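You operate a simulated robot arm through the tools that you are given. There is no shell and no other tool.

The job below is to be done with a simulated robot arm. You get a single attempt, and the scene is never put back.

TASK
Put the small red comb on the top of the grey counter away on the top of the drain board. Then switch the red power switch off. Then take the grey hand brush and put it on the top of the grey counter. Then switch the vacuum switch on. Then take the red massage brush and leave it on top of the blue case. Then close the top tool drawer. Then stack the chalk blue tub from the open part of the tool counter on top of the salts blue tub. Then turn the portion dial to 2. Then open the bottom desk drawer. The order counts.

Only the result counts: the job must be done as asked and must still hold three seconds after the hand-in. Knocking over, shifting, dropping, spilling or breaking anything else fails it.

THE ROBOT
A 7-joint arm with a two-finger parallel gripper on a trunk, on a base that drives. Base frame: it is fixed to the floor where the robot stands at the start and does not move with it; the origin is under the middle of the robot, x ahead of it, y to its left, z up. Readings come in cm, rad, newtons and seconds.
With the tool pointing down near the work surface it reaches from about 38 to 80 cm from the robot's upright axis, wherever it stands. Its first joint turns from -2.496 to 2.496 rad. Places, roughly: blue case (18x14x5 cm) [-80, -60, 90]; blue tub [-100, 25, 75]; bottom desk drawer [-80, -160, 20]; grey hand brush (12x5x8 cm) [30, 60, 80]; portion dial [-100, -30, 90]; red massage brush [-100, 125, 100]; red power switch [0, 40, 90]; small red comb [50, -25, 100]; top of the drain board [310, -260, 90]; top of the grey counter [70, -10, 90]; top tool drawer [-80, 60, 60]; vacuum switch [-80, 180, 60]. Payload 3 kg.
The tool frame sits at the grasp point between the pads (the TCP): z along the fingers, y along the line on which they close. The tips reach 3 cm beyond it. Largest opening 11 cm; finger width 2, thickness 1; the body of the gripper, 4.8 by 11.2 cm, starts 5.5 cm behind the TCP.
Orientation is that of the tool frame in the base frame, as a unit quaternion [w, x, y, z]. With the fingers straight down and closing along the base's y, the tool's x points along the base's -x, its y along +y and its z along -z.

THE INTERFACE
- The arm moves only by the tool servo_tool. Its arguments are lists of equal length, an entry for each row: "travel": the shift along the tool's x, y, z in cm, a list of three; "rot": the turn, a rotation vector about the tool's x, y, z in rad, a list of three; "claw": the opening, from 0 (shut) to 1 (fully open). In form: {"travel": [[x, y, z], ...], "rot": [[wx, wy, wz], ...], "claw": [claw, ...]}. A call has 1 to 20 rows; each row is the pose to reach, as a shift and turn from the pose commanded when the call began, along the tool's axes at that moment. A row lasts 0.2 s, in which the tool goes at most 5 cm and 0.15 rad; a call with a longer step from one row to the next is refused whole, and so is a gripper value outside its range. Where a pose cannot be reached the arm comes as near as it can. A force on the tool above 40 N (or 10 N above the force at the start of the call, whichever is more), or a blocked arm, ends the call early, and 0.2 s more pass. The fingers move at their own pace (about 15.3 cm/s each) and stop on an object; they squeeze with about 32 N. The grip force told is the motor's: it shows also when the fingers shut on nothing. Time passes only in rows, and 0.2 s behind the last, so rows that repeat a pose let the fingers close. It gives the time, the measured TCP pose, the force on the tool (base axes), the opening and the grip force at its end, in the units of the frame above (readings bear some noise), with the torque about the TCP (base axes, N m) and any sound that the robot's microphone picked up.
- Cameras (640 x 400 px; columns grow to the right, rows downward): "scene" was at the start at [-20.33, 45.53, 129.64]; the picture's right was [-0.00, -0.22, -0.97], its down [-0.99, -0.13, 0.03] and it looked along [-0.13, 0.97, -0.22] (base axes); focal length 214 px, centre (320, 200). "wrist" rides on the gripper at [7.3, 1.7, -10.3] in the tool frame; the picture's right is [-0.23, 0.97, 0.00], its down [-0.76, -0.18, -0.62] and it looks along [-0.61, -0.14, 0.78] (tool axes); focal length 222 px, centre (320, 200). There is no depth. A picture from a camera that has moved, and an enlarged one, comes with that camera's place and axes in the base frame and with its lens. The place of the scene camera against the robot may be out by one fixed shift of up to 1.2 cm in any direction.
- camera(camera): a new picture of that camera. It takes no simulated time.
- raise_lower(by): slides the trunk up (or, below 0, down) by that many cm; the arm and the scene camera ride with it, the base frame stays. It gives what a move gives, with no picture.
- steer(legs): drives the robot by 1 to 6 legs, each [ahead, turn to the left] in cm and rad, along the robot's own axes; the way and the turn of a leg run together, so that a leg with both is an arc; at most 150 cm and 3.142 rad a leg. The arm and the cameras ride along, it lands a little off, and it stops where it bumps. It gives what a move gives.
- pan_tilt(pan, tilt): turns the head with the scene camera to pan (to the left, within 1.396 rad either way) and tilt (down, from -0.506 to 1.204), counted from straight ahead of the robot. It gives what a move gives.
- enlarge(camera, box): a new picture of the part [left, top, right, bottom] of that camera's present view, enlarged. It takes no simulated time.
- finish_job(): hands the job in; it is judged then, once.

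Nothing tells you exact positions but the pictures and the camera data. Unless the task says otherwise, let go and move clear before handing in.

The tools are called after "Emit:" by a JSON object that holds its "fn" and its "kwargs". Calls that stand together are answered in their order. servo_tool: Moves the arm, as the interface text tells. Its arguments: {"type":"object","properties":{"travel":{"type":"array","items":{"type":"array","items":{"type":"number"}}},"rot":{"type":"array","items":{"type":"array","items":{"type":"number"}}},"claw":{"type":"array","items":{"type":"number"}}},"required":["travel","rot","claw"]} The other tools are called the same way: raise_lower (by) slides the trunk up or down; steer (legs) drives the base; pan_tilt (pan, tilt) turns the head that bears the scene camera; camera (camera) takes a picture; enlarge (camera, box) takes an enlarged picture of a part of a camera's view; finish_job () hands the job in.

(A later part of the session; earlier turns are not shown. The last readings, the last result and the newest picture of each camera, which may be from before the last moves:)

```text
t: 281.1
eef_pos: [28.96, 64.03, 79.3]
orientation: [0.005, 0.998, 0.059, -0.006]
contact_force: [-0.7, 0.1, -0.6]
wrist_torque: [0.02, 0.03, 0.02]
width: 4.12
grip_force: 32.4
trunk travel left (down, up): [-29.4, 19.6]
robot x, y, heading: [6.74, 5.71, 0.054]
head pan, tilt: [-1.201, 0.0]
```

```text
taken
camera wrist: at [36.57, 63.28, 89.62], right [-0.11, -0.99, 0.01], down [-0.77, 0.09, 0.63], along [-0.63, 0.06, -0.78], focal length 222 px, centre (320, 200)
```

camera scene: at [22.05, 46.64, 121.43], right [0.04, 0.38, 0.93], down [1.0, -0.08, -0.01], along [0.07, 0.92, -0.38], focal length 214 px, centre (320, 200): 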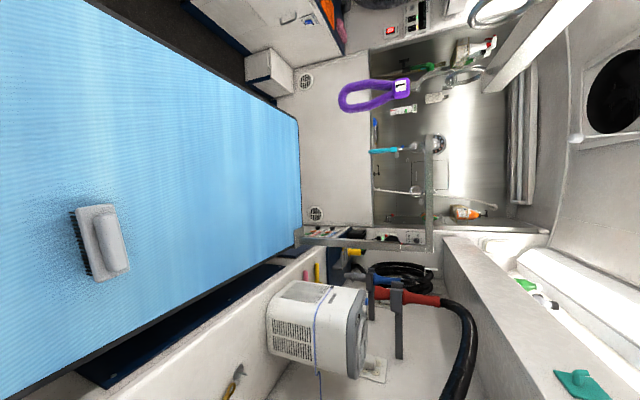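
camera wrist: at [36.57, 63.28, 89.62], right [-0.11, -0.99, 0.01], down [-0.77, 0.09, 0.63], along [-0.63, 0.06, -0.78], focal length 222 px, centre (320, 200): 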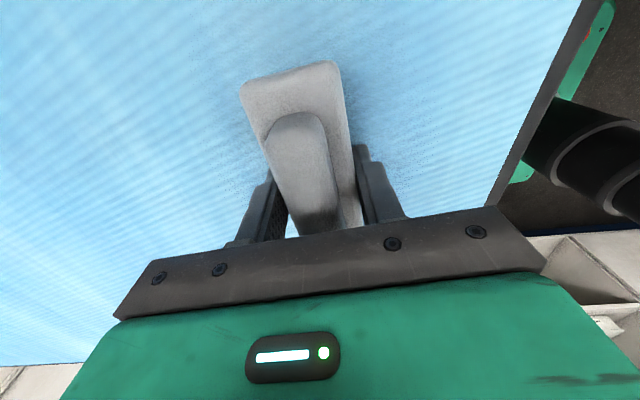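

Gripped at 4.1 cm. Lifting slowly and checking.

Emit:
{"fn": "servo_tool", "kwargs": {"travel": [[0, 0, -1], [0, 0, -2.5], [0, 0, -4.5], [0, 0, -7]], "rot": [[0, 0, 0], [0, 0, 0], [0, 0, 0], [0, 0, 0]], "claw": [0, 0, 0, 0]}}

Emit:
{"fn": "camera", "kwargs": {"camera": "wrist"}}

```text
t: 282.1
eef_pos: [29.2, 63.91, 86.37]
orientation: [0.005, 0.998, 0.06, -0.006]
contact_force: [0.7, -0.2, -2.3]
wrist_torque: [0.0, 0.04, 0.03]
width: 4.14
grip_force: 32.1
trunk travel left (down, up): [-29.4, 19.6]
robot x, y, heading: [6.53, 5.92, 0.052]
head pan, tilt: [-1.201, 0.0]
```

```text
taken
camera wrist: at [36.77, 63.23, 96.57], right [-0.11, -0.99, 0.01], down [-0.77, 0.09, 0.63], along [-0.63, 0.06, -0.78], focal length 222 px, centre (320, 200)
```

wrist: 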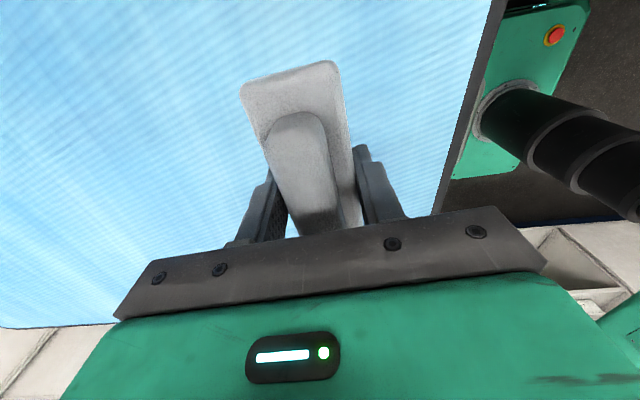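

Brush is held securely. Raising to carrying height and swinging back around to the counter.

Emit:
{"fn": "servo_tool", "kwargs": {"travel": [[0, 0, -4], [0, 0, -8], [0, 0, -12], [0, 0, -16], [0, 0, -20], [0, 0, -24], [0, 0, -27]], "rot": [[0, 0, 0], [0, 0, 0], [0, 0, 0], [0, 0, 0], [0, 0, 0], [0, 0, 0], [0, 0, 0]], "claw": [0, 0, 0, 0, 0, 0, 0]}}

Emit:
{"fn": "servo_tool", "kwargs": {"travel": [[0.2, 3.5, 0], [0.3, 7.3, 0], [0.6, 11.5, 0], [1.2, 15.7, 0], [2.0, 19.9, 0], [3.5, 24.0, 0], [6.2, 27.0, 0], [9.0, 30.2, 0], [11.5, 33.8, 0], [13.6, 37.7, 0], [15.3, 41.8, 0], [16.6, 46.0, 0], [17.4, 50.3, 0], [17.8, 54.6, 0], [17.6, 58.9, 0]], "rot": [[0, 0, 0], [0, 0, 0], [0, 0, 0], [0, 0, 0], [0, 0, 0], [0, 0, 0], [0, 0, 0], [0, 0, 0], [0, 0, 0], [0, 0, 0], [0, 0, 0], [0, 0, 0], [0, 0, 0], [0, 0, 0], [0, 0, 0]], "claw": [0, 0, 0, 0, 0, 0, 0, 0, 0, 0, 0, 0, 0, 0, 0]}}

Emit:
{"fn": "camera", "kwargs": {"camera": "wrist"}}

```text
t: 283.7
eef_pos: [29.58, 64.23, 113.48]
orientation: [0.005, 0.998, 0.059, -0.006]
contact_force: [-0.1, 0.1, -1.6]
wrist_torque: [0.0, 0.01, -0.02]
width: 4.11
grip_force: 31.8
trunk travel left (down, up): [-29.4, 19.6]
robot x, y, heading: [6.57, 5.79, 0.045]
head pan, tilt: [-1.201, 0.0]
```

```text
t: 286.9
eef_pos: [53.89, 8.15, 113.74]
orientation: [0.006, 0.998, 0.059, -0.007]
contact_force: [-0.7, 1.0, -0.7]
wrist_torque: [-0.04, 0.0, 0.0]
width: 4.16
grip_force: 31.8
trunk travel left (down, up): [-29.4, 19.6]
robot x, y, heading: [6.98, 6.18, 0.05]
head pan, tilt: [-1.201, 0.0]
```

```text
taken
camera wrist: at [61.43, 7.32, 124.02], right [-0.11, -0.99, 0.01], down [-0.77, 0.09, 0.63], along [-0.63, 0.06, -0.78], focal length 222 px, centre (320, 200)
```

wrist: 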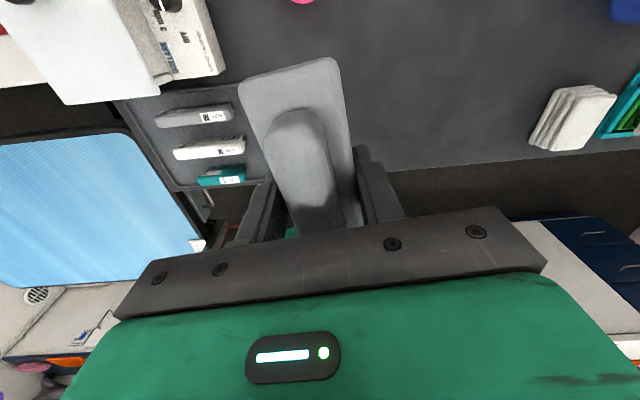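

Brush still held; the free counter area is ahead-right. Moving to about [48, −9] and descending.

Emit:
{"fn": "servo_tool", "kwargs": {"travel": [[-1.6, 3.3, 0], [-3.2, 6.6, 0], [-4.8, 9.9, 0], [-6.4, 13.2, 0], [-7.9, 16.4, 0], [-7.9, 16.4, 4], [-7.9, 16.4, 8], [-7.9, 16.4, 12], [-7.9, 16.4, 16], [-7.9, 16.4, 20]], "rot": [[0, 0, 0], [0, 0, 0], [0, 0, 0], [0, 0, 0], [0, 0, 0], [0, 0, 0], [0, 0, 0], [0, 0, 0], [0, 0, 0], [0, 0, 0]], "claw": [0, 0, 0, 0, 0, 0, 0, 0, 0, 0]}}

Emit:
{"fn": "camera", "kwargs": {"camera": "wrist"}}

```text
t: 289.1
eef_pos: [47.79, -9.61, 94.23]
orientation: [0.005, 0.998, 0.06, -0.006]
contact_force: [0.1, 0.5, -1.1]
wrist_torque: [-0.01, -0.02, 0.0]
width: 4.13
grip_force: 31.8
trunk travel left (down, up): [-29.4, 19.6]
robot x, y, heading: [6.65, 5.94, 0.052]
head pan, tilt: [-1.201, 0.0]
```

```text
taken
camera wrist: at [55.29, -10.29, 104.44], right [-0.11, -0.99, 0.01], down [-0.77, 0.09, 0.63], along [-0.63, 0.06, -0.78], focal length 222 px, centre (320, 200)
```

wrist: 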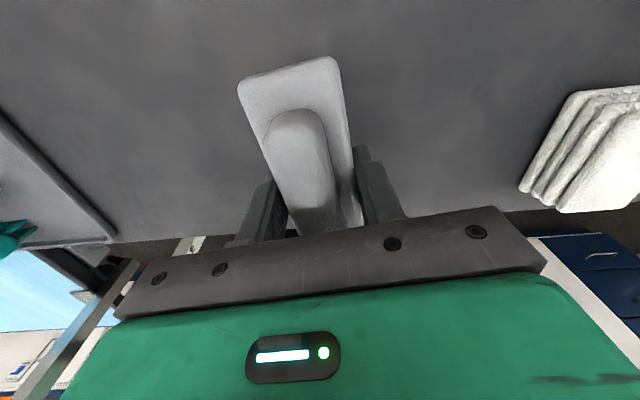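

Free counter below. Lowering gently until contact.

Emit:
{"fn": "servo_tool", "kwargs": {"travel": [[0, 0, 2.5], [0, 0, 4.0], [0, 0, 4.6], [0, 0, 5.0], [0, 0, 5.3]], "rot": [[0, 0, 0], [0, 0, 0], [0, 0, 0], [0, 0, 0], [0, 0, 0]], "claw": [0, 0, 0, 0, 0]}}

```text
t: 290.4
eef_pos: [47.63, -9.68, 89.07]
orientation: [0.007, 0.998, 0.058, -0.004]
contact_force: [-6.5, 2.0, 16.0]
wrist_torque: [0.42, 0.27, 0.13]
width: 4.12
grip_force: 31.4
trunk travel left (down, up): [-29.4, 19.6]
robot x, y, heading: [6.75, 5.91, 0.052]
head pan, tilt: [-1.201, 0.0]
stopped in row 5: the force on the tool passed its limit at 43 N (the readings are from after the stop); the commanded pose is now the measured one
```

Contact at z=89.1. Releasing and rising.

Emit:
{"fn": "servo_tool", "kwargs": {"travel": [[0, 0, -0.1], [0, 0, -0.1], [0, 0, -0.1], [0, 0, -0.1], [0, 0, -0.1]], "rot": [[0, 0, 0], [0, 0, 0], [0, 0, 0], [0, 0, 0], [0, 0, 0]], "claw": [0.4, 0.5, 0.6, 0.75, 0.75]}}

Emit:
{"fn": "servo_tool", "kwargs": {"travel": [[0, 0, -2], [0, 0, -5], [0, 0, -9], [0, 0, -13], [0, 0, -17], [0, 0, -21], [0, 0, -25]], "rot": [[0, 0, 0], [0, 0, 0], [0, 0, 0], [0, 0, 0], [0, 0, 0], [0, 0, 0], [0, 0, 0]], "claw": [0.75, 0.75, 0.75, 0.75, 0.75, 0.75, 0.75]}}

Emit:
{"fn": "camera", "kwargs": {"camera": "wrist"}}

```text
t: 291.6
eef_pos: [47.68, -9.7, 89.09]
orientation: [0.006, 0.998, 0.059, -0.004]
contact_force: [-0.3, 0.2, -0.6]
wrist_torque: [0.02, 0.01, 0.04]
width: 8.23
grip_force: 0.1
trunk travel left (down, up): [-29.4, 19.6]
robot x, y, heading: [6.57, 5.76, 0.053]
head pan, tilt: [-1.201, 0.0]
```

```text
t: 293.2
eef_pos: [47.65, -9.29, 114.17]
orientation: [0.006, 0.998, 0.06, -0.005]
contact_force: [-0.5, 0.0, 0.0]
wrist_torque: [-0.01, -0.04, 0.01]
width: 8.26
grip_force: 0.1
trunk travel left (down, up): [-29.4, 19.6]
robot x, y, heading: [6.75, 5.71, 0.048]
head pan, tilt: [-1.201, 0.0]
```

```text
taken
camera wrist: at [55.17, -10.02, 124.45], right [-0.11, -0.99, 0.01], down [-0.77, 0.09, 0.63], along [-0.63, 0.06, -0.78], focal length 222 px, centre (320, 200)
```

wrist: 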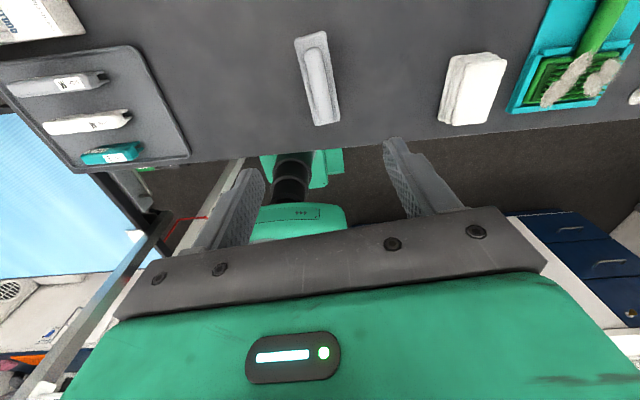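

The brush stands on the grey counter. Next is the vacuum switch, which I believe is the small plate with a blue toggle on the white cabinet front near [−82, 180, 63]. Backing away and turning to face up the aisle.

Emit:
{"fn": "steer", "kwargs": {"legs": [[-47, 0]]}}

Emit:
{"fn": "steer", "kwargs": {"legs": [[0, 0.75]]}}

Emit:
{"fn": "steer", "kwargs": {"legs": [[0, 0.77]]}}

Emit:
{"fn": "pan_tilt", "kwargs": {"pan": -1.2, "tilt": 0.3}}

Emit:
{"fn": "camera", "kwargs": {"camera": "scene"}}

```text
t: 296.0
eef_pos: [1.17, -11.68, 114.24]
orientation: [0.006, 0.998, 0.057, -0.004]
contact_force: [-0.3, 0.1, 0.2]
wrist_torque: [-0.02, 0.02, 0.03]
width: 8.24
grip_force: 0.0
trunk travel left (down, up): [-29.4, 19.6]
robot x, y, heading: [-39.99, 3.2, 0.046]
head pan, tilt: [-1.201, 0.0]
```

```text
t: 298.4
eef_pos: [0.56, 20.58, 114.33]
orientation: [0.007, 0.907, 0.42, -0.002]
contact_force: [-0.7, 0.3, 0.3]
wrist_torque: [0.04, -0.02, 0.03]
width: 8.24
grip_force: 0.1
trunk travel left (down, up): [-29.4, 19.6]
robot x, y, heading: [-38.13, 2.32, 0.799]
head pan, tilt: [-1.201, 0.0]
```

```text
t: 300.9
eef_pos: [-23.37, 42.38, 114.34]
orientation: [0.008, 0.68, 0.733, 0.001]
contact_force: [0.2, -0.2, 0.7]
wrist_torque: [0.05, -0.02, -0.02]
width: 8.22
grip_force: 0.1
trunk travel left (down, up): [-29.4, 19.6]
robot x, y, heading: [-35.88, 2.22, 1.573]
head pan, tilt: [-1.201, 0.0]
```

```text
t: 301.7
eef_pos: [-23.33, 42.45, 114.28]
orientation: [0.008, 0.681, 0.732, 0.001]
contact_force: [0.0, 1.0, -0.7]
wrist_torque: [0.02, -0.03, 0.03]
width: 8.26
grip_force: 0.1
trunk travel left (down, up): [-29.4, 19.6]
robot x, y, heading: [-35.62, 2.49, 1.569]
head pan, tilt: [-1.201, 0.3]
```

```text
taken
camera scene: at [-31.51, 33.94, 122.83], right [-0.37, -0.02, 0.93], down [0.2, 0.97, 0.1], along [-0.91, 0.23, -0.36], focal length 214 px, centre (320, 200)
```

scene: 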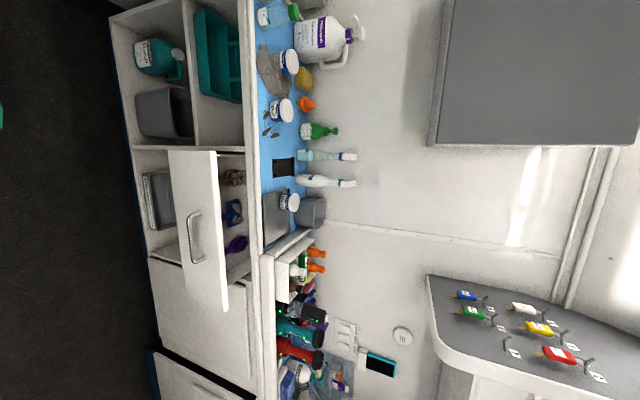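

Great view of the tool counter: open top drawer, three tubs, and a rack holding red/teal/black handheld tools. I need to centre the robot in the aisle (x≈−43) before passing between the table and the drawer.

Emit:
{"fn": "steer", "kwargs": {"legs": [[0, 0.38], [18, 0], [0, -0.38]]}}

Emit:
{"fn": "pan_tilt", "kwargs": {"pan": 0.0, "tilt": 0.0}}

Emit:
{"fn": "camera", "kwargs": {"camera": "scene"}}

```text
t: 305.6
eef_pos: [-30.32, 59.66, 114.23]
orientation: [0.008, 0.68, 0.733, 0.001]
contact_force: [0.4, 0.0, -0.4]
wrist_torque: [0.01, 0.03, 0.0]
width: 8.23
grip_force: 0.1
trunk travel left (down, up): [-29.4, 19.6]
robot x, y, heading: [-43.74, 19.29, 1.572]
head pan, tilt: [-1.201, 0.3]
```

```text
t: 307.0
eef_pos: [-30.35, 59.58, 114.34]
orientation: [0.007, 0.68, 0.733, 0.001]
contact_force: [0.3, -1.2, -0.5]
wrist_torque: [0.04, 0.02, 0.04]
width: 8.25
grip_force: 0.0
trunk travel left (down, up): [-29.4, 19.6]
robot x, y, heading: [-43.73, 19.15, 1.57]
head pan, tilt: [0.0, 0.0]
```

```text
taken
camera scene: at [-29.53, 49.02, 117.38], right [-1.0, -0.08, -0.01], down [-0.08, 1.0, -0.01], along [0.01, -0.01, -1.0], focal length 214 px, centre (320, 200)
```

scene: 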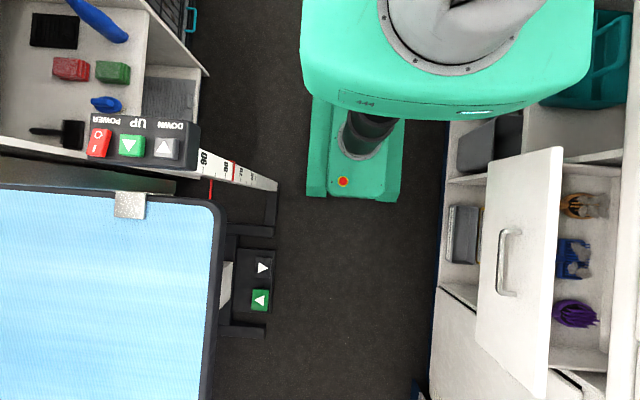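

The aisle is clear of obstacles here; the robot is centred with several cm each side. Let me look ahead along +y before driving on.

Emit:
{"fn": "pan_tilt", "kwargs": {"pan": -0.25, "tilt": 0.7}}

Emit:
{"fn": "camera", "kwargs": {"camera": "scene"}}

```text
t: 308.1
eef_pos: [-30.34, 59.64, 114.31]
orientation: [0.008, 0.68, 0.733, 0.001]
contact_force: [0.2, 0.5, 0.5]
wrist_torque: [0.02, 0.0, -0.01]
width: 8.25
grip_force: 0.1
trunk travel left (down, up): [-29.4, 19.6]
robot x, y, heading: [-43.86, 19.38, 1.57]
head pan, tilt: [-0.25, 0.7]
```

```text
taken
camera scene: at [-32.1, 55.23, 118.06], right [-0.97, -0.07, 0.23], down [0.09, 0.78, 0.62], along [-0.23, 0.62, -0.75], focal length 214 px, centre (320, 200)
```

scene: 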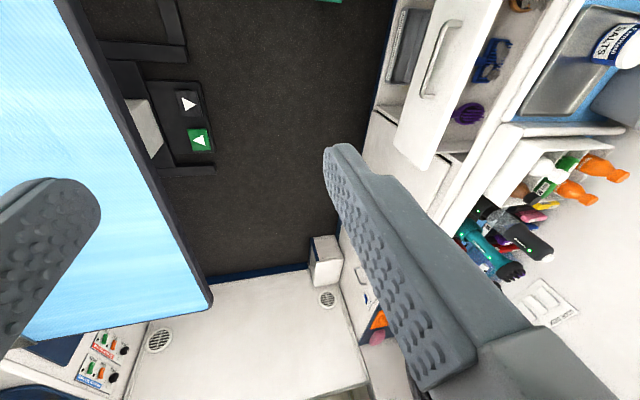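

The aisle is clear up to the bath bench. Driving forward in two steps.

Emit:
{"fn": "steer", "kwargs": {"legs": [[55, 0]]}}

Emit:
{"fn": "steer", "kwargs": {"legs": [[50, 0]]}}

Emit:
{"fn": "pan_tilt", "kwargs": {"pan": -0.8, "tilt": 0.5}}

Emit:
{"fn": "camera", "kwargs": {"camera": "scene"}}

```text
t: 311.3
eef_pos: [-30.05, 115.92, 114.32]
orientation: [0.008, 0.682, 0.732, 0.001]
contact_force: [-0.3, 0.3, 0.2]
wrist_torque: [-0.01, 0.01, 0.01]
width: 8.23
grip_force: 0.1
trunk travel left (down, up): [-29.4, 19.6]
robot x, y, heading: [-43.92, 75.57, 1.567]
head pan, tilt: [-0.25, 0.7]
```

```text
t: 314.2
eef_pos: [-29.59, 165.39, 114.44]
orientation: [0.008, 0.683, 0.73, 0.0]
contact_force: [0.0, -0.2, -0.4]
wrist_torque: [0.05, -0.02, -0.01]
width: 8.24
grip_force: 0.1
trunk travel left (down, up): [-29.4, 19.6]
robot x, y, heading: [-43.66, 124.89, 1.559]
head pan, tilt: [-0.25, 0.7]
```

```text
t: 315.2
eef_pos: [-29.57, 165.37, 114.49]
orientation: [0.008, 0.683, 0.73, 0.001]
contact_force: [0.1, -0.1, 0.6]
wrist_torque: [0.04, 0.02, 0.02]
width: 8.25
grip_force: 0.1
trunk travel left (down, up): [-29.4, 19.6]
robot x, y, heading: [-43.61, 125.53, 1.562]
head pan, tilt: [-0.799, 0.499]
```

```text
taken
camera scene: at [-35.79, 158.98, 120.0], right [-0.71, -0.04, 0.71], down [0.28, 0.9, 0.33], along [-0.65, 0.43, -0.63], focal length 214 px, centre (320, 200)
```

scene: 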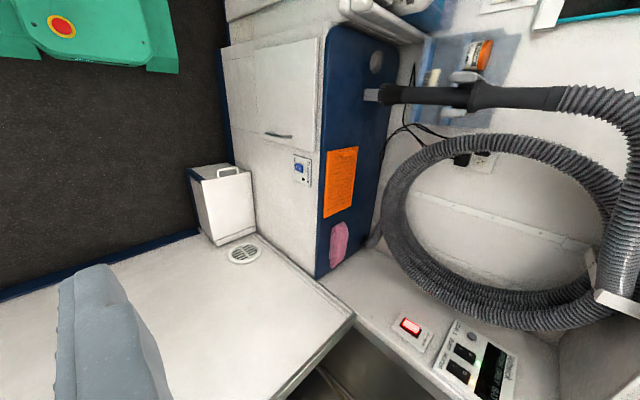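

I can see the switch plate with a blue rocker on the cabinet front. Zooming in.

Emit:
{"fn": "enlarge", "kwargs": {"camera": "scene", "box": [250, 120, 370, 220]}}

Emit:
{"fn": "enlarge", "kwargs": {"camera": "scene", "box": [370, 290, 530, 400]}}

```text
4.00 times, centred on (310, 170) of scene
camera zoom: at [-35.79, 158.98, 120.0], right [-0.71, -0.04, 0.71], down [0.28, 0.9, 0.33], along [-0.65, 0.43, -0.63], focal length 858 px, centre (360, 320)
```

zoom: 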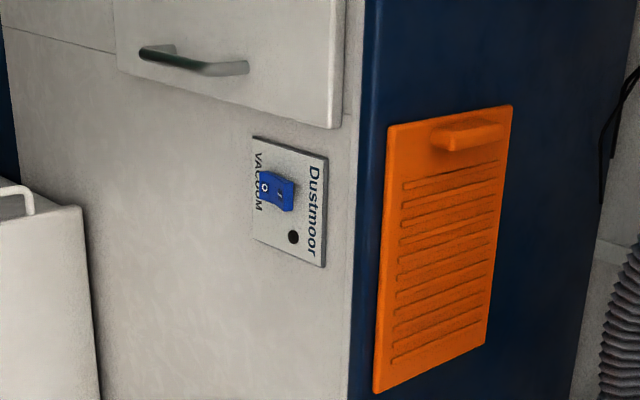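

```text
3.64 times, centred on (450, 345) of scene
camera zoom: at [-35.79, 158.98, 120.0], right [-0.71, -0.04, 0.71], down [0.28, 0.9, 0.33], along [-0.65, 0.43, -0.63], focal length 780 px, centre (-153, -327)
```

zoom: 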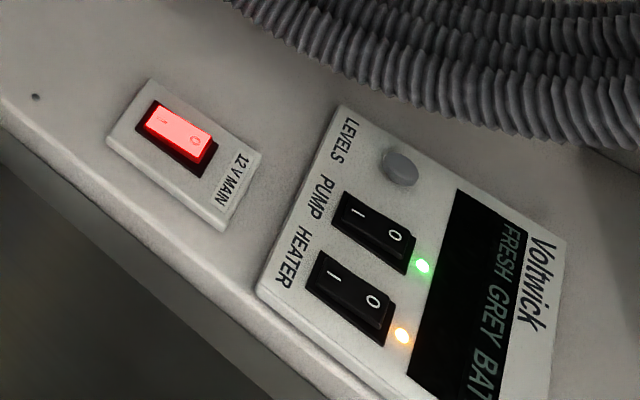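

The plate reads VACUUM: the blue rocker's "I" half is the upper one and the LED is off. It's at about [−85, 182.6, 61.5] on the vertical front. I'll move up, lower the trunk and point the tool at it.

Emit:
{"fn": "steer", "kwargs": {"legs": [[20, 0]]}}

Emit:
{"fn": "raise_lower", "kwargs": {"by": -15}}

Emit:
{"fn": "pan_tilt", "kwargs": {"pan": 0.0, "tilt": -0.5}}

Emit:
{"fn": "camera", "kwargs": {"camera": "scene"}}

```text
t: 316.8
eef_pos: [-29.38, 185.06, 114.38]
orientation: [0.007, 0.683, 0.73, 0.001]
contact_force: [0.9, -0.3, -0.5]
wrist_torque: [-0.04, 0.03, -0.02]
width: 8.25
grip_force: 0.2
trunk travel left (down, up): [-29.4, 19.6]
robot x, y, heading: [-43.3, 144.84, 1.556]
head pan, tilt: [-0.799, 0.499]
```

```text
t: 318.5
eef_pos: [-29.39, 185.24, 99.36]
orientation: [0.008, 0.683, 0.73, 0.001]
contact_force: [0.2, 0.3, -0.3]
wrist_torque: [0.0, -0.01, 0.02]
width: 8.29
grip_force: 0.0
trunk travel left (down, up): [-14.4, 34.6]
robot x, y, heading: [-43.15, 145.2, 1.56]
head pan, tilt: [-0.799, 0.499]
```

```text
t: 319.8
eef_pos: [-29.4, 185.22, 99.49]
orientation: [0.007, 0.683, 0.731, 0.001]
contact_force: [-0.2, -0.4, 0.2]
wrist_torque: [0.0, 0.03, -0.01]
width: 8.28
grip_force: 0.1
trunk travel left (down, up): [-14.4, 34.6]
robot x, y, heading: [-43.49, 145.53, 1.56]
head pan, tilt: [0.0, -0.499]
```

```text
taken
camera scene: at [-28.51, 170.63, 104.86], right [-1.0, -0.07, -0.01], down [-0.05, 0.87, -0.49], along [0.04, -0.49, -0.87], focal length 214 px, centre (320, 200)
```

scene: 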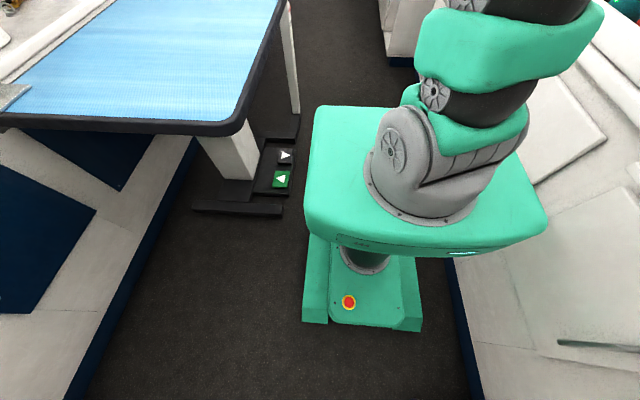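

Emit:
{"fn": "servo_tool", "kwargs": {"travel": [[-0.08, -4.08, 1.28], [-0.16, -8.16, 2.56], [-0.23, -12.2, 3.8], [-0.3, -16.3, 5.1], [-0.4, -20.4, 6.4], [-0.5, -24.5, 7.7], [-0.55, -28.5, 8.9], [-0.6, -32.6, 10.2], [-0.7, -36.7, 11.5]], "rot": [[0.133, 0, 0], [0.267, 0, 0], [0.4, 0, 0], [0.533, 0, 0], [0.667, 0, 0], [0.8, 0, 0], [0.933, 0, 0], [1.067, 0, 0], [1.2, 0, 0]], "claw": [0.5, 0.3, 0, 0, 0, 0, 0, 0, 0]}}

Emit:
{"fn": "camera", "kwargs": {"camera": "wrist"}}

```text
t: 321.8
eef_pos: [-64.04, 180.96, 87.09]
orientation: [-0.369, 0.579, 0.61, -0.394]
contact_force: [-0.4, -0.4, 0.5]
wrist_torque: [0.03, -0.02, 0.01]
width: 0.01
grip_force: 32.2
out of reach, approached as far as the arm can: row 9
trunk travel left (down, up): [-14.4, 34.6]
robot x, y, heading: [-43.27, 145.01, 1.57]
head pan, tilt: [0.0, -0.499]
```

```text
taken
camera wrist: at [-54.26, 188.67, 89.84], right [0.42, -0.21, -0.88], down [0.53, -0.73, 0.43], along [-0.73, -0.65, -0.19], focal length 222 px, centre (320, 200)
```

wrist: 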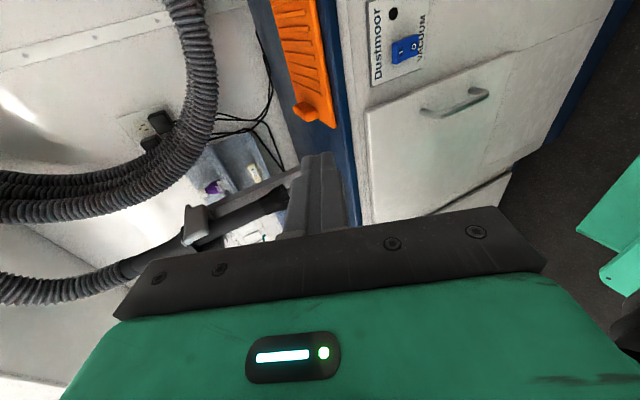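

The wrist camera also sees the switch: about [−83.2, 181.5, 64], "I" half at z≈65. Lowering the tool to a pre-press position in front of it.

Emit:
{"fn": "servo_tool", "kwargs": {"travel": [[0.24, 2.42, 3.1], [0.47, 4.83, 6.2], [0.7, 7.25, 9.3], [0.95, 9.67, 12.4], [1.2, 12.1, 15.5], [1.42, 14.5, 18.6]], "rot": [[0, 0, 0], [0, 0, 0], [0, 0, 0], [0, 0, 0], [0, 0, 0], [0, 0, 0]], "claw": [0, 0, 0, 0, 0, 0]}}

Emit:
{"fn": "camera", "kwargs": {"camera": "wrist"}}

```text
t: 323.2
eef_pos: [-62.78, 178.42, 69.82]
orientation: [-0.376, 0.568, 0.606, -0.411]
contact_force: [0.0, -0.2, -0.1]
wrist_torque: [0.03, -0.01, -0.01]
width: 0.02
grip_force: 32.2
out of reach, approached as far as the arm can: row 1, 2, 3, 4, 5, 6
trunk travel left (down, up): [-14.4, 34.6]
robot x, y, heading: [-43.73, 145.42, 1.558]
head pan, tilt: [0.0, -0.499]
```

```text
taken
camera wrist: at [-53.21, 186.53, 71.98], right [0.39, -0.21, -0.9], down [0.56, -0.72, 0.41], along [-0.73, -0.66, -0.16], focal length 222 px, centre (320, 200)
```

wrist: 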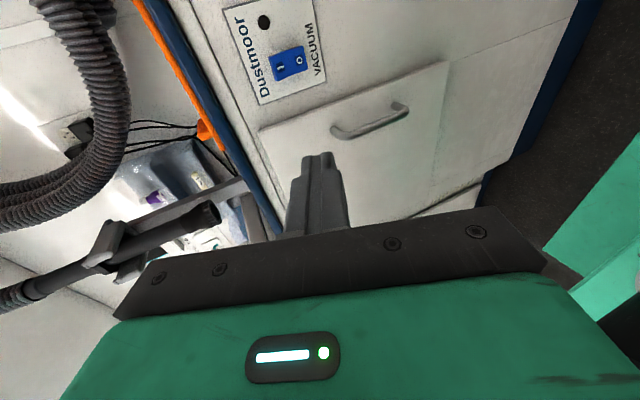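

This sideways posture is out of reach; it's better to stand further right with the arm pointing straight at the switch. Retracting the tool to vertical first.

Emit:
{"fn": "servo_tool", "kwargs": {"travel": [[0.76, -1.92, -3.23], [1.5, -3.84, -6.5], [2.3, -5.8, -9.7], [3.0, -7.7, -12.9], [3.8, -9.6, -16.2], [4.6, -11.5, -19.4], [5.3, -13.5, -22.6], [6.1, -15.4, -25.9], [6.85, -17.3, -29.1]], "rot": [[-0.133, 0, 0], [-0.267, 0, 0], [-0.4, 0, 0], [-0.533, 0, 0], [-0.667, 0, 0], [-0.8, 0, 0], [-0.933, 0, 0], [-1.067, 0, 0], [-1.19, 0, 0]], "claw": [0, 0, 0, 0, 0, 0, 0, 0, 0]}}

Emit:
{"fn": "steer", "kwargs": {"legs": [[0, -0.8]]}}

Emit:
{"fn": "steer", "kwargs": {"legs": [[34, 0]]}}

```text
t: 325.2
eef_pos: [-43.13, 187.17, 96.54]
orientation: [0.005, 0.684, 0.73, -0.002]
contact_force: [-0.4, -0.7, 0.6]
wrist_torque: [0.0, -0.03, -0.02]
width: 0.0
grip_force: 31.6
out of reach, approached as far as the arm can: row 1
trunk travel left (down, up): [-14.4, 34.6]
robot x, y, heading: [-43.56, 144.98, 1.561]
head pan, tilt: [0.0, -0.499]
```

```text
t: 327.8
eef_pos: [-12.7, 173.83, 96.72]
orientation: [0.004, 0.916, 0.4, -0.004]
contact_force: [0.3, 0.9, -0.2]
wrist_torque: [0.03, 0.01, 0.01]
width: 0.0
grip_force: 32.1
trunk travel left (down, up): [-14.4, 34.6]
robot x, y, heading: [-45.09, 146.91, 0.748]
head pan, tilt: [0.0, -0.499]
```

```text
t: 330.0
eef_pos: [12.18, 197.68, 96.64]
orientation: [0.003, 0.915, 0.404, -0.003]
contact_force: [-0.2, -0.3, 0.0]
wrist_torque: [0.02, -0.01, -0.04]
width: 0.0
grip_force: 31.8
trunk travel left (down, up): [-14.4, 34.6]
robot x, y, heading: [-19.89, 170.59, 0.758]
head pan, tilt: [0.0, -0.499]
```

Emit:
{"fn": "steer", "kwargs": {"legs": [[0, 0.7]]}}

Emit:
{"fn": "steer", "kwargs": {"legs": [[0, 0.7]]}}

Emit:
{"fn": "steer", "kwargs": {"legs": [[0, 0.7]]}}

Emit:
{"fn": "camera", "kwargs": {"camera": "wrist"}}

```text
t: 332.3
eef_pos: [-12.51, 212.26, 96.64]
orientation: [0.005, 0.723, 0.691, -0.003]
contact_force: [-0.4, 0.3, -0.1]
wrist_torque: [0.02, 0.0, -0.02]
width: 0.0
grip_force: 32.5
trunk travel left (down, up): [-14.4, 34.6]
robot x, y, heading: [-17.71, 170.5, 1.45]
head pan, tilt: [0.0, -0.499]
```

```text
t: 334.6
eef_pos: [-40.25, 205.66, 96.75]
orientation: [0.006, 0.448, 0.894, -0.001]
contact_force: [-0.3, 0.5, 0.0]
wrist_torque: [-0.02, 0.0, 0.01]
width: 0.0
grip_force: 31.6
trunk travel left (down, up): [-14.4, 34.6]
robot x, y, heading: [-15.76, 171.42, 2.144]
head pan, tilt: [0.0, -0.499]
```

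```text
t: 336.9
eef_pos: [-56.82, 182.0, 96.82]
orientation: [0.006, 0.115, 0.993, 0.001]
contact_force: [0.0, -0.3, -0.5]
wrist_torque: [0.0, 0.04, 0.02]
width: 0.0
grip_force: 31.8
trunk travel left (down, up): [-14.4, 34.6]
robot x, y, heading: [-15.16, 174.05, 2.84]
head pan, tilt: [0.0, -0.499]
```

```text
taken
camera wrist: at [-63.57, 185.27, 107.06], right [0.44, 0.9, 0.01], down [0.69, -0.35, 0.63], along [0.57, -0.28, -0.78], focal length 222 px, centre (320, 200)
```

wrist: 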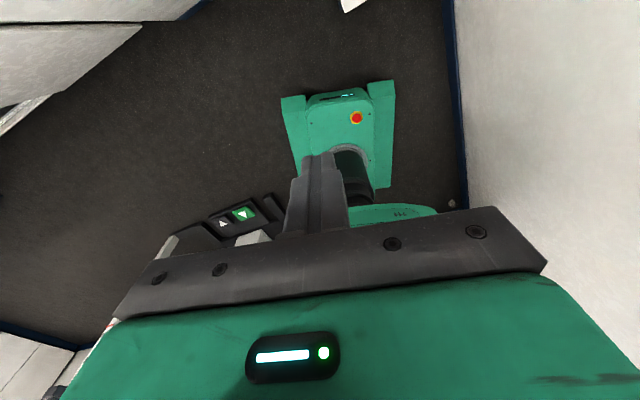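

Now the arm points straight at the cabinet. Small yaw correction, then pitching the tool to point at the switch and lowering to the pre-press position.

Emit:
{"fn": "servo_tool", "kwargs": {"travel": [[0, 0, 0], [0, 0, 0]], "rot": [[0, 0, -0.12], [0, 0, -0.23]], "claw": [0, 0]}}

Emit:
{"fn": "servo_tool", "kwargs": {"travel": [[1.3, 0, 2.9], [2.6, 0, 5.8], [3.9, -0.1, 8.7], [5.2, -0.2, 11.6], [6.6, -0.3, 14.5], [8.0, -0.3, 17.4], [9.5, -0.4, 20.3], [11.0, -0.5, 23.4], [13.0, -0.5, 26.5]], "rot": [[0, 0.133, 0], [0, 0.267, 0], [0, 0.4, 0], [0, 0.533, 0], [0, 0.667, 0], [0, 0.8, 0], [0, 0.933, 0], [0, 1.067, 0], [0, 1.2, 0]], "claw": [0, 0, 0, 0, 0, 0, 0, 0, 0]}}

Emit:
{"fn": "camera", "kwargs": {"camera": "wrist"}}

```text
t: 337.5
eef_pos: [-56.71, 182.09, 96.93]
orientation: [0.004, 0.0, 1.0, 0.0]
contact_force: [0.1, 1.0, -0.2]
wrist_torque: [-0.02, -0.01, 0.01]
width: 0.0
grip_force: 31.8
trunk travel left (down, up): [-14.4, 34.6]
robot x, y, heading: [-15.5, 174.14, 2.84]
head pan, tilt: [0.0, -0.499]
```

```text
t: 339.7
eef_pos: [-78.64, 174.8, 73.01]
orientation: [-0.612, 0.004, 0.791, -0.005]
contact_force: [0.8, -0.3, 0.2]
wrist_torque: [0.0, 0.02, 0.02]
width: 0.01
grip_force: 32.2
out of reach, approached as far as the arm can: row 5, 6, 7, 8, 9
trunk travel left (down, up): [-14.4, 34.6]
robot x, y, heading: [-15.41, 173.96, 2.842]
head pan, tilt: [0.0, -0.499]
stopped in row 9: the arm was blocked; the commanded pose is now the measured one
```

```text
taken
camera wrist: at [-70.49, 176.56, 82.58], right [0.06, 0.97, -0.23], down [0.79, -0.18, -0.58], along [-0.61, -0.15, -0.78], focal length 222 px, centre (320, 200)
```

wrist: 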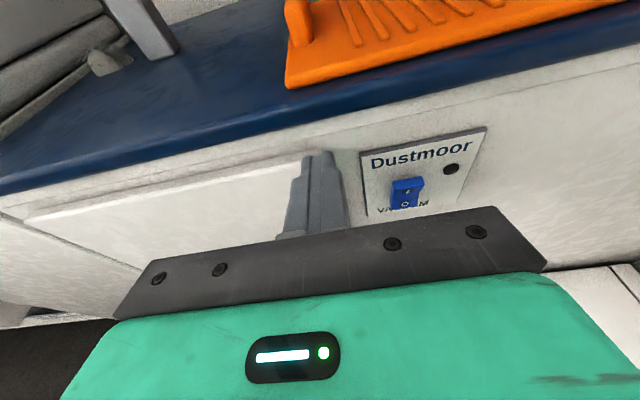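

Now the tool faces the cabinet nearly horizontally. The switch is at about [−83.2, 181.4, 65], "I" half at z≈65.8. Backing off slightly, then aligning in front of it.

Emit:
{"fn": "servo_tool", "kwargs": {"travel": [[-0.88, 1.0, -3.39], [-3.1, 2.9, -2.8], [-5.4, 4.8, -2.2], [-7.63, 6.6, -1.53]], "rot": [[0, 0, 0], [0, 0, 0], [0, 0, 0], [0, 0, 0]], "claw": [0, 0, 0, 0]}}

Emit:
{"fn": "camera", "kwargs": {"camera": "wrist"}}

```text
t: 340.7
eef_pos: [-75.61, 181.37, 65.84]
orientation: [-0.613, 0.003, 0.79, -0.005]
contact_force: [-0.1, -0.2, 1.0]
wrist_torque: [-0.01, -0.02, -0.04]
width: 0.01
grip_force: 32.1
out of reach, approached as far as the arm can: row 1, 2, 3
trunk travel left (down, up): [-14.4, 34.6]
robot x, y, heading: [-15.46, 173.92, 2.835]
head pan, tilt: [0.0, -0.499]
```

```text
taken
camera wrist: at [-67.25, 183.01, 75.49], right [0.06, 0.97, -0.23], down [0.79, -0.18, -0.58], along [-0.6, -0.15, -0.78], focal length 222 px, centre (320, 200)
```

wrist: 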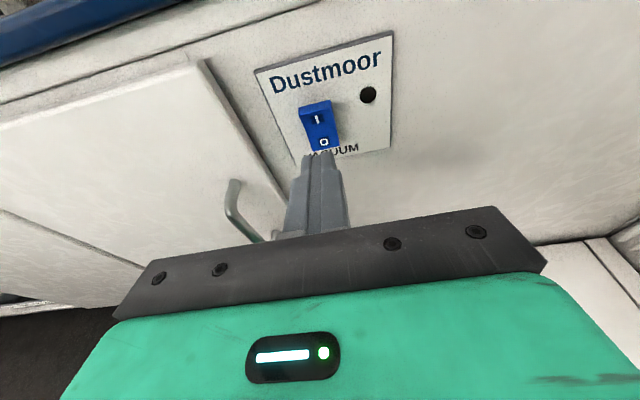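

Perfectly lined up: "I" at z≈65.6. Pressing toward the panel in small steps.

Emit:
{"fn": "servo_tool", "kwargs": {"travel": [[0.31, -0.1, 1.99], [0.61, -0.1, 3.15], [0.71, -0.1, 3.53], [0.81, -0.1, 3.92], [0.89, -0.1, 4.2], [0.96, -0.1, 4.5]], "rot": [[0, 0, 0], [0, 0, 0], [0, 0, 0], [0, 0, 0], [0, 0, 0], [0, 0, 0]], "claw": [0, 0, 0, 0, 0, 0]}}

Emit:
{"fn": "camera", "kwargs": {"camera": "wrist"}}

```text
t: 342.1
eef_pos: [-79.82, 181.14, 65.6]
orientation: [-0.612, 0.004, 0.791, -0.005]
contact_force: [30.5, 3.9, 2.1]
wrist_torque: [0.39, 0.11, -0.1]
width: 0.0
grip_force: 32.1
trunk travel left (down, up): [-14.4, 34.6]
robot x, y, heading: [-15.2, 173.95, 2.838]
head pan, tilt: [0.0, -0.499]
```

```text
taken
camera wrist: at [-71.65, 182.98, 75.26], right [0.06, 0.97, -0.23], down [0.79, -0.18, -0.58], along [-0.6, -0.15, -0.78], focal length 222 px, centre (320, 200)
```

wrist: 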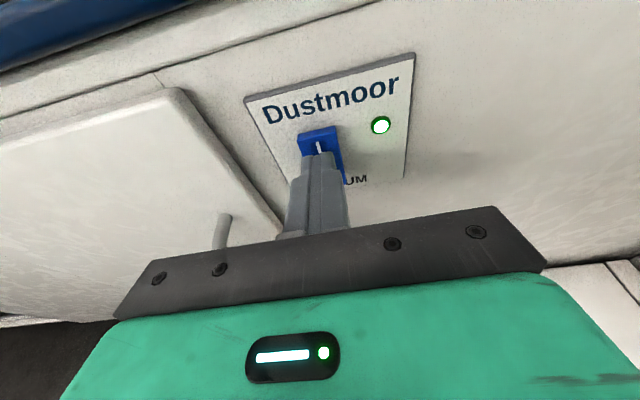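

The LED is lit green: the vacuum switch is on. Backing off and verifying.

Emit:
{"fn": "servo_tool", "kwargs": {"travel": [[-0.3, 0, -1.5], [-0.7, 0, -3.2], [-0.9, 0, -4.5]], "rot": [[0, 0, 0], [0, 0, 0], [0, 0, 0]], "claw": [0, 0, 0]}}

Emit:
{"fn": "camera", "kwargs": {"camera": "wrist"}}

```text
t: 342.9
eef_pos: [-75.46, 181.18, 65.8]
orientation: [-0.612, 0.002, 0.791, -0.006]
contact_force: [0.5, 0.1, -0.1]
wrist_torque: [-0.03, 0.01, -0.01]
width: 0.0
grip_force: 32.0
trunk travel left (down, up): [-14.4, 34.6]
robot x, y, heading: [-15.75, 173.92, 2.839]
head pan, tilt: [0.0, -0.499]
```

```text
taken
camera wrist: at [-67.25, 182.95, 75.39], right [0.06, 0.97, -0.23], down [0.79, -0.18, -0.58], along [-0.6, -0.15, -0.78], focal length 222 px, centre (320, 200)
```

wrist: 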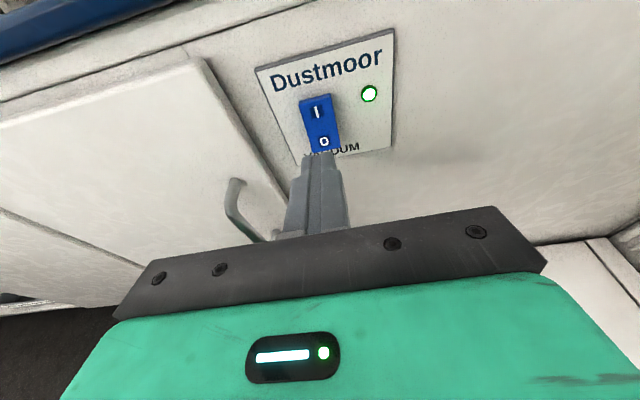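

Vacuum is on and stays on. Now lifting the tool and returning it to vertical.

Emit:
{"fn": "servo_tool", "kwargs": {"travel": [[2.9, 0, -0.75], [5.8, 0, -1.5], [8.7, 0, -2.26], [11.6, 0, -3.0], [14.2, 0, -5.0], [16.8, 0, -7.0], [19.3, 0, -9.0], [21.9, 0, -11.0], [24.5, 0, -13.1], [27, 0, -15.3]], "rot": [[0, -0.132, 0], [0, -0.264, 0], [0, -0.396, 0], [0, -0.528, 0], [0, -0.66, 0], [0, -0.792, 0], [0, -0.924, 0], [0, -1.056, 0], [0, -1.188, 0], [0, -1.317, 0]], "claw": [0, 0, 0, 0, 0, 0, 0, 0, 0, 0]}}

Emit:
{"fn": "raise_lower", "kwargs": {"by": 15}}

Emit:
{"fn": "pan_tilt", "kwargs": {"pan": -1.1, "tilt": 0.4}}

Emit:
{"fn": "camera", "kwargs": {"camera": "scene"}}

```text
t: 345.1
eef_pos: [-67.36, 181.59, 96.14]
orientation: [0.001, -0.001, 1.0, -0.006]
contact_force: [0.0, -0.2, -0.5]
wrist_torque: [0.01, 0.0, -0.01]
width: 0.0
grip_force: 32.0
out of reach, approached as far as the arm can: row 1
trunk travel left (down, up): [-14.4, 34.6]
robot x, y, heading: [-15.12, 174.08, 2.837]
head pan, tilt: [0.0, -0.499]
```

```text
t: 346.9
eef_pos: [-67.41, 181.66, 111.03]
orientation: [0.0, -0.001, 1.0, -0.006]
contact_force: [0.2, -0.4, -0.3]
wrist_torque: [0.02, 0.01, -0.01]
width: 0.0
grip_force: 31.5
trunk travel left (down, up): [-29.4, 19.6]
robot x, y, heading: [-15.19, 173.51, 2.84]
head pan, tilt: [0.0, -0.499]
```

```text
t: 348.2
eef_pos: [-67.34, 181.68, 111.07]
orientation: [0.0, 0.0, 1.0, -0.006]
contact_force: [0.4, -0.7, -0.3]
wrist_torque: [-0.02, 0.01, -0.01]
width: 0.01
grip_force: 31.7
trunk travel left (down, up): [-29.4, 19.6]
robot x, y, heading: [-15.72, 173.54, 2.843]
head pan, tilt: [-1.1, 0.4]
```

```text
taken
camera scene: at [-60.04, 173.8, 118.89], right [0.0, -0.44, 0.9], down [-0.92, 0.35, 0.17], along [-0.39, -0.83, -0.41], focal length 214 px, centre (320, 200)
```

scene: 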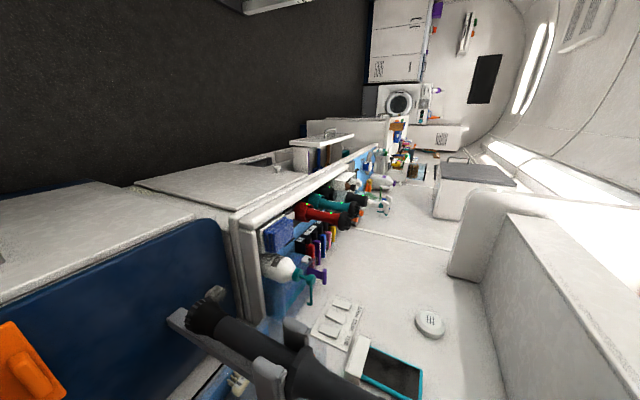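

Emit:
{"fn": "enlarge", "kwargs": {"camera": "scene", "box": [230, 130, 430, 310]}}

```text
2.22 times, centred on (330, 220) of scene
camera zoom: at [-60.04, 173.8, 118.89], right [0.0, -0.44, 0.9], down [-0.92, 0.35, 0.17], along [-0.39, -0.83, -0.41], focal length 477 px, centre (298, 156)
```

zoom: 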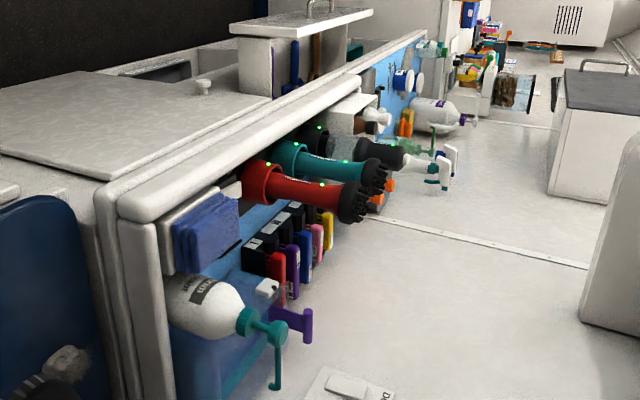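

The massage brushes stand upright in chargers; the red one is at about [−95, 111.4], top near z≈97.5. I'll retract and manoeuvre the base back into the aisle beside it.

Emit:
{"fn": "servo_tool", "kwargs": {"travel": [[-3.5, -0.6, -0.7], [-7, -1.2, -1.4], [-10.4, -1.7, -2]], "rot": [[0, 0, 0], [0, 0, 0], [0, 0, 0]], "claw": [0, 0, 0]}}

Emit:
{"fn": "pan_tilt", "kwargs": {"pan": 0.0, "tilt": -0.4}}

Emit:
{"fn": "steer", "kwargs": {"legs": [[0, -0.9]]}}

Emit:
{"fn": "steer", "kwargs": {"legs": [[0, -0.95]]}}

Emit:
{"fn": "steer", "kwargs": {"legs": [[0, -0.98]]}}

```text
t: 349.0
eef_pos: [-56.94, 179.96, 113.08]
orientation: [-0.001, -0.001, 1.0, -0.006]
contact_force: [0.2, 0.3, -0.3]
wrist_torque: [0.03, -0.04, -0.03]
width: 0.0
grip_force: 32.2
trunk travel left (down, up): [-29.4, 19.6]
robot x, y, heading: [-15.23, 173.57, 2.839]
head pan, tilt: [-1.1, 0.4]
```

```text
t: 350.4
eef_pos: [-57.0, 179.97, 113.06]
orientation: [0.001, -0.001, 1.0, -0.006]
contact_force: [0.2, -0.5, 0.4]
wrist_torque: [-0.04, 0.0, -0.02]
width: 0.0
grip_force: 32.0
trunk travel left (down, up): [-29.4, 19.6]
robot x, y, heading: [-15.56, 173.84, 2.837]
head pan, tilt: [0.0, -0.4]
```

```text
t: 353.1
eef_pos: [-36.62, 210.43, 113.05]
orientation: [-0.003, 0.434, 0.901, -0.005]
contact_force: [0.2, 0.6, -0.3]
wrist_torque: [0.0, -0.02, -0.02]
width: 0.01
grip_force: 32.7
trunk travel left (down, up): [-29.4, 19.6]
robot x, y, heading: [-18.09, 173.01, 1.944]
head pan, tilt: [0.0, -0.4]
```

```text
t: 356.1
eef_pos: [2.28, 209.27, 113.21]
orientation: [-0.005, 0.804, 0.594, -0.004]
contact_force: [-0.8, 0.4, 0.5]
wrist_torque: [0.01, 0.02, -0.01]
width: 0.01
grip_force: 32.2
trunk travel left (down, up): [-29.4, 19.6]
robot x, y, heading: [-20.92, 174.76, 0.968]
head pan, tilt: [0.0, -0.4]
```

```text
t: 359.1
eef_pos: [20.94, 174.12, 113.19]
orientation: [-0.006, 0.991, 0.135, -0.001]
contact_force: [0.1, 0.6, 0.5]
wrist_torque: [0.01, 0.02, 0.01]
width: 0.01
grip_force: 32.1
trunk travel left (down, up): [-29.4, 19.6]
robot x, y, heading: [-20.44, 177.97, -0.02]
head pan, tilt: [0.0, -0.4]
```

Avoiding the bin near the bench, I'll turn partly left, reverse diagonally to the aisle centre, then straighten and reverse down to y≈110.

Emit:
{"fn": "steer", "kwargs": {"legs": [[0, 0.82]]}}

Emit:
{"fn": "steer", "kwargs": {"legs": [[-31, 0]]}}

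Emit:
{"fn": "steer", "kwargs": {"legs": [[0, 0.77]]}}

```text
t: 361.7
eef_pos: [10.42, 205.7, 113.29]
orientation: [-0.006, 0.853, 0.522, -0.004]
contact_force: [1.3, -1.0, -0.4]
wrist_torque: [0.02, 0.01, -0.02]
width: 0.0
grip_force: 31.9
trunk travel left (down, up): [-29.4, 19.6]
robot x, y, heading: [-18.82, 176.65, 0.801]
head pan, tilt: [0.0, -0.4]
```

```text
t: 363.8
eef_pos: [-11.15, 183.05, 113.37]
orientation: [-0.006, 0.855, 0.519, -0.003]
contact_force: [0.1, 0.1, -0.8]
wrist_torque: [0.02, -0.01, 0.0]
width: 0.0
grip_force: 31.9
trunk travel left (down, up): [-29.4, 19.6]
robot x, y, heading: [-40.84, 153.8, 0.798]
head pan, tilt: [0.0, -0.4]
```

```text
t: 366.3
eef_pos: [-40.7, 195.34, 113.36]
orientation: [-0.004, 0.59, 0.808, -0.005]
contact_force: [0.8, -0.2, -0.5]
wrist_torque: [-0.01, 0.02, -0.02]
width: 0.0
grip_force: 32.2
trunk travel left (down, up): [-29.4, 19.6]
robot x, y, heading: [-38.52, 153.77, 1.586]
head pan, tilt: [0.0, -0.4]
```

Emit:
{"fn": "steer", "kwargs": {"legs": [[0, -0.14], [-42, 0]]}}

Emit:
{"fn": "pan_tilt", "kwargs": {"pan": -0.9, "tilt": -0.2}}

Emit:
{"fn": "camera", "kwargs": {"camera": "scene"}}

```text
t: 369.4
eef_pos: [-40.56, 154.13, 113.43]
orientation: [-0.005, 0.642, 0.767, -0.005]
contact_force: [0.0, -0.3, 0.8]
wrist_torque: [-0.01, -0.03, 0.02]
width: 0.02
grip_force: 32.2
trunk travel left (down, up): [-29.4, 19.6]
robot x, y, heading: [-42.88, 112.53, 1.444]
head pan, tilt: [0.0, -0.4]
```

```text
t: 370.6
eef_pos: [-40.57, 154.05, 113.43]
orientation: [-0.004, 0.642, 0.767, -0.005]
contact_force: [0.1, 0.0, -0.4]
wrist_torque: [0.02, 0.03, 0.02]
width: 0.04
grip_force: 32.6
trunk travel left (down, up): [-29.4, 19.6]
robot x, y, heading: [-43.58, 112.35, 1.45]
head pan, tilt: [-0.901, -0.201]
```

```text
taken
camera scene: at [-44.56, 140.66, 120.26], right [-0.6, -0.11, 0.79], down [-0.33, 0.94, -0.12], along [-0.73, -0.33, -0.6], focal length 214 px, centre (320, 200)
```

scene: 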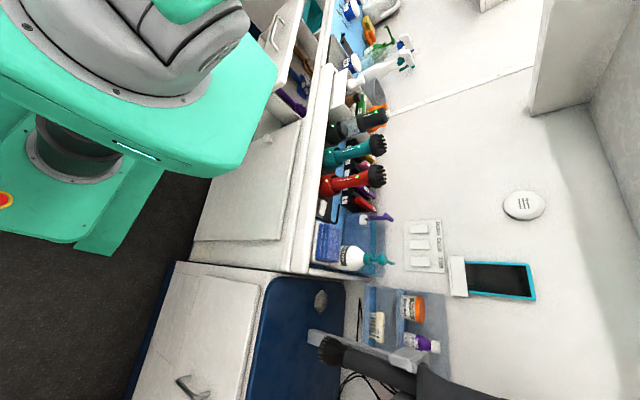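

Emit:
{"fn": "enlarge", "kwargs": {"camera": "scene", "box": [280, 90, 440, 230]}}

```text
2.86 times, centred on (360, 160) of scene
camera zoom: at [-44.56, 140.66, 120.26], right [-0.6, -0.11, 0.79], down [-0.33, 0.94, -0.12], along [-0.73, -0.33, -0.6], focal length 613 px, centre (206, 314)
```

zoom: 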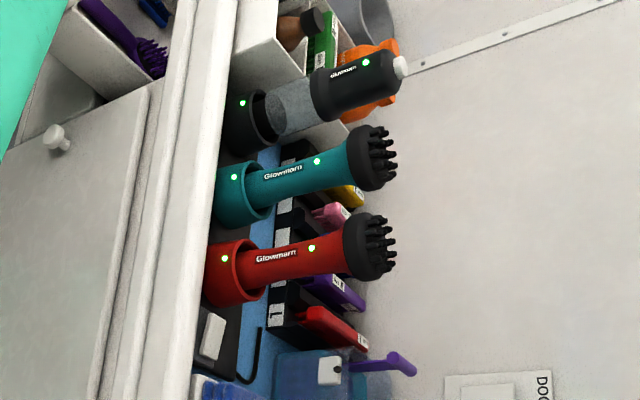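

The red brush stands in a red charger cup; its black nub head is about 6.5 cm wide at z≈95.5–100.4. I'll swing the arm left over the counter and grip the head along x from above.

Emit:
{"fn": "pan_tilt", "kwargs": {"pan": -1.2, "tilt": 0.0}}

Emit:
{"fn": "servo_tool", "kwargs": {"travel": [[0.73, -3.35, -0.2], [1.14, -6.74, -0.4], [1.23, -10.15, -0.6], [1.11, -13.52, -0.8], [0.65, -16.95, -1.0], [-0.03, -20.32, -1.0], [-1.08, -23.55, -1.0], [-2.34, -26.82, -1.0], [-3.84, -29.82, -1.0], [-5.55, -32.77, -1.0], [-7.5, -35.54, -1.0], [-9.78, -38.18, -1.0], [-12.2, -40.54, -1.0], [-14.35, -43.36, -1.0], [-16.58, -46.19, -1.0], [-18.98, -49.35, -1.0], [-21.54, -52.65, -1.0], [-24.44, -55.8, -1.0], [-27.82, -58.53, -1.0], [-31.02, -60.52, -1.0]], "rot": [[0, 0, -0.1485], [0, 0, -0.297], [0, 0, -0.4455], [0, 0, -0.594], [0, 0, -0.7425], [0, 0, -0.891], [0, 0, -1.0395], [0, 0, -1.188], [0, 0, -1.3365], [0, 0, -1.485], [0, 0, -1.6335], [0, 0, -1.782], [0, 0, -1.9305], [0, 0, -2.079], [0, 0, -2.2275], [0, 0, -2.376], [0, 0, -2.5245], [0, 0, -2.673], [0, 0, -2.8215], [0, 0, -2.967]], "claw": [0, 0, 0, 0, 0, 0, 0, 0, 0, 0, 0, 0, 0, 0.3, 0.6, 0.8, 0.8, 0.8, 0.8, 0.8]}}

Emit:
{"fn": "camera", "kwargs": {"camera": "wrist"}}

```text
t: 371.4
eef_pos: [-40.58, 154.05, 113.51]
orientation: [-0.005, 0.642, 0.767, -0.004]
contact_force: [-0.3, -0.9, -0.6]
wrist_torque: [-0.02, -0.02, -0.02]
width: 0.0
grip_force: 32.3
trunk travel left (down, up): [-29.4, 19.6]
robot x, y, heading: [-43.38, 112.66, 1.442]
head pan, tilt: [-1.201, 0.0]
```

```text
t: 375.6
eef_pos: [-94.74, 112.61, 115.18]
orientation: [0.005, 0.708, -0.706, -0.003]
contact_force: [-0.8, 0.5, 0.2]
wrist_torque: [-0.03, 0.04, -0.02]
width: 8.78
grip_force: 0.0
trunk travel left (down, up): [-29.4, 19.6]
robot x, y, heading: [-43.37, 112.52, 1.442]
head pan, tilt: [-1.201, 0.0]
```

```text
taken
camera wrist: at [-96.22, 105.5, 125.5], right [-0.97, 0.22, 0.01], down [0.18, 0.76, 0.62], along [0.13, 0.61, -0.78], focal length 222 px, centre (320, 200)
```

wrist: 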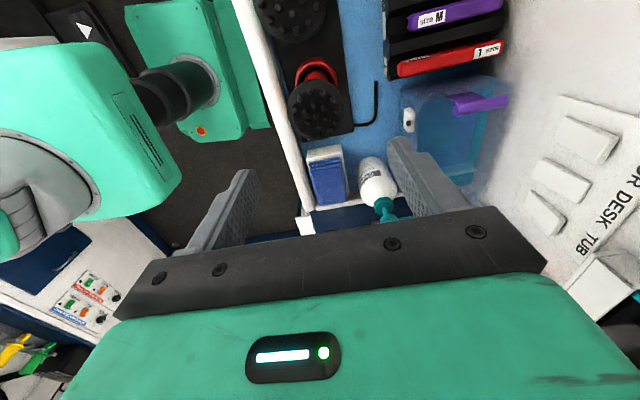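

The red brush's head is centred right beneath the gripper. Descending partway and checking.

Emit:
{"fn": "servo_tool", "kwargs": {"travel": [[0, 0, 4], [0, 0, 8], [0, 0, 11.5]], "rot": [[0, 0, 0], [0, 0, 0], [0, 0, 0]], "claw": [0.88, 0.88, 0.88]}}

Emit:
{"fn": "camera", "kwargs": {"camera": "wrist"}}

```text
t: 376.4
eef_pos: [-94.85, 112.69, 103.58]
orientation: [0.005, 0.709, -0.706, -0.003]
contact_force: [-0.1, -0.6, 0.4]
wrist_torque: [0.0, 0.02, -0.01]
width: 9.68
grip_force: 0.1
trunk travel left (down, up): [-29.4, 19.6]
robot x, y, heading: [-43.55, 112.99, 1.447]
head pan, tilt: [-1.201, 0.0]
```

```text
taken
camera wrist: at [-96.34, 105.43, 113.93], right [-0.97, 0.22, 0.01], down [0.18, 0.76, 0.62], along [0.13, 0.61, -0.78], focal length 222 px, centre (320, 200)
```

wrist: 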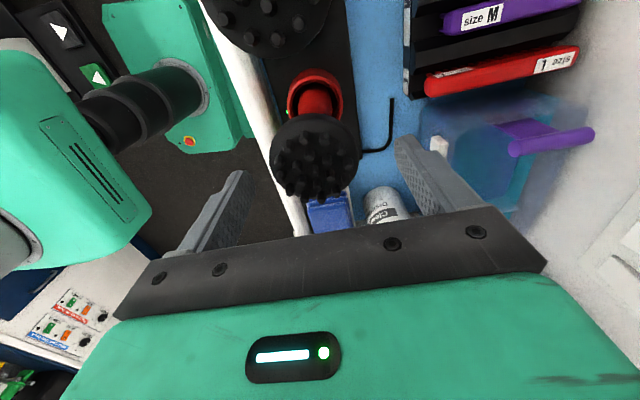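

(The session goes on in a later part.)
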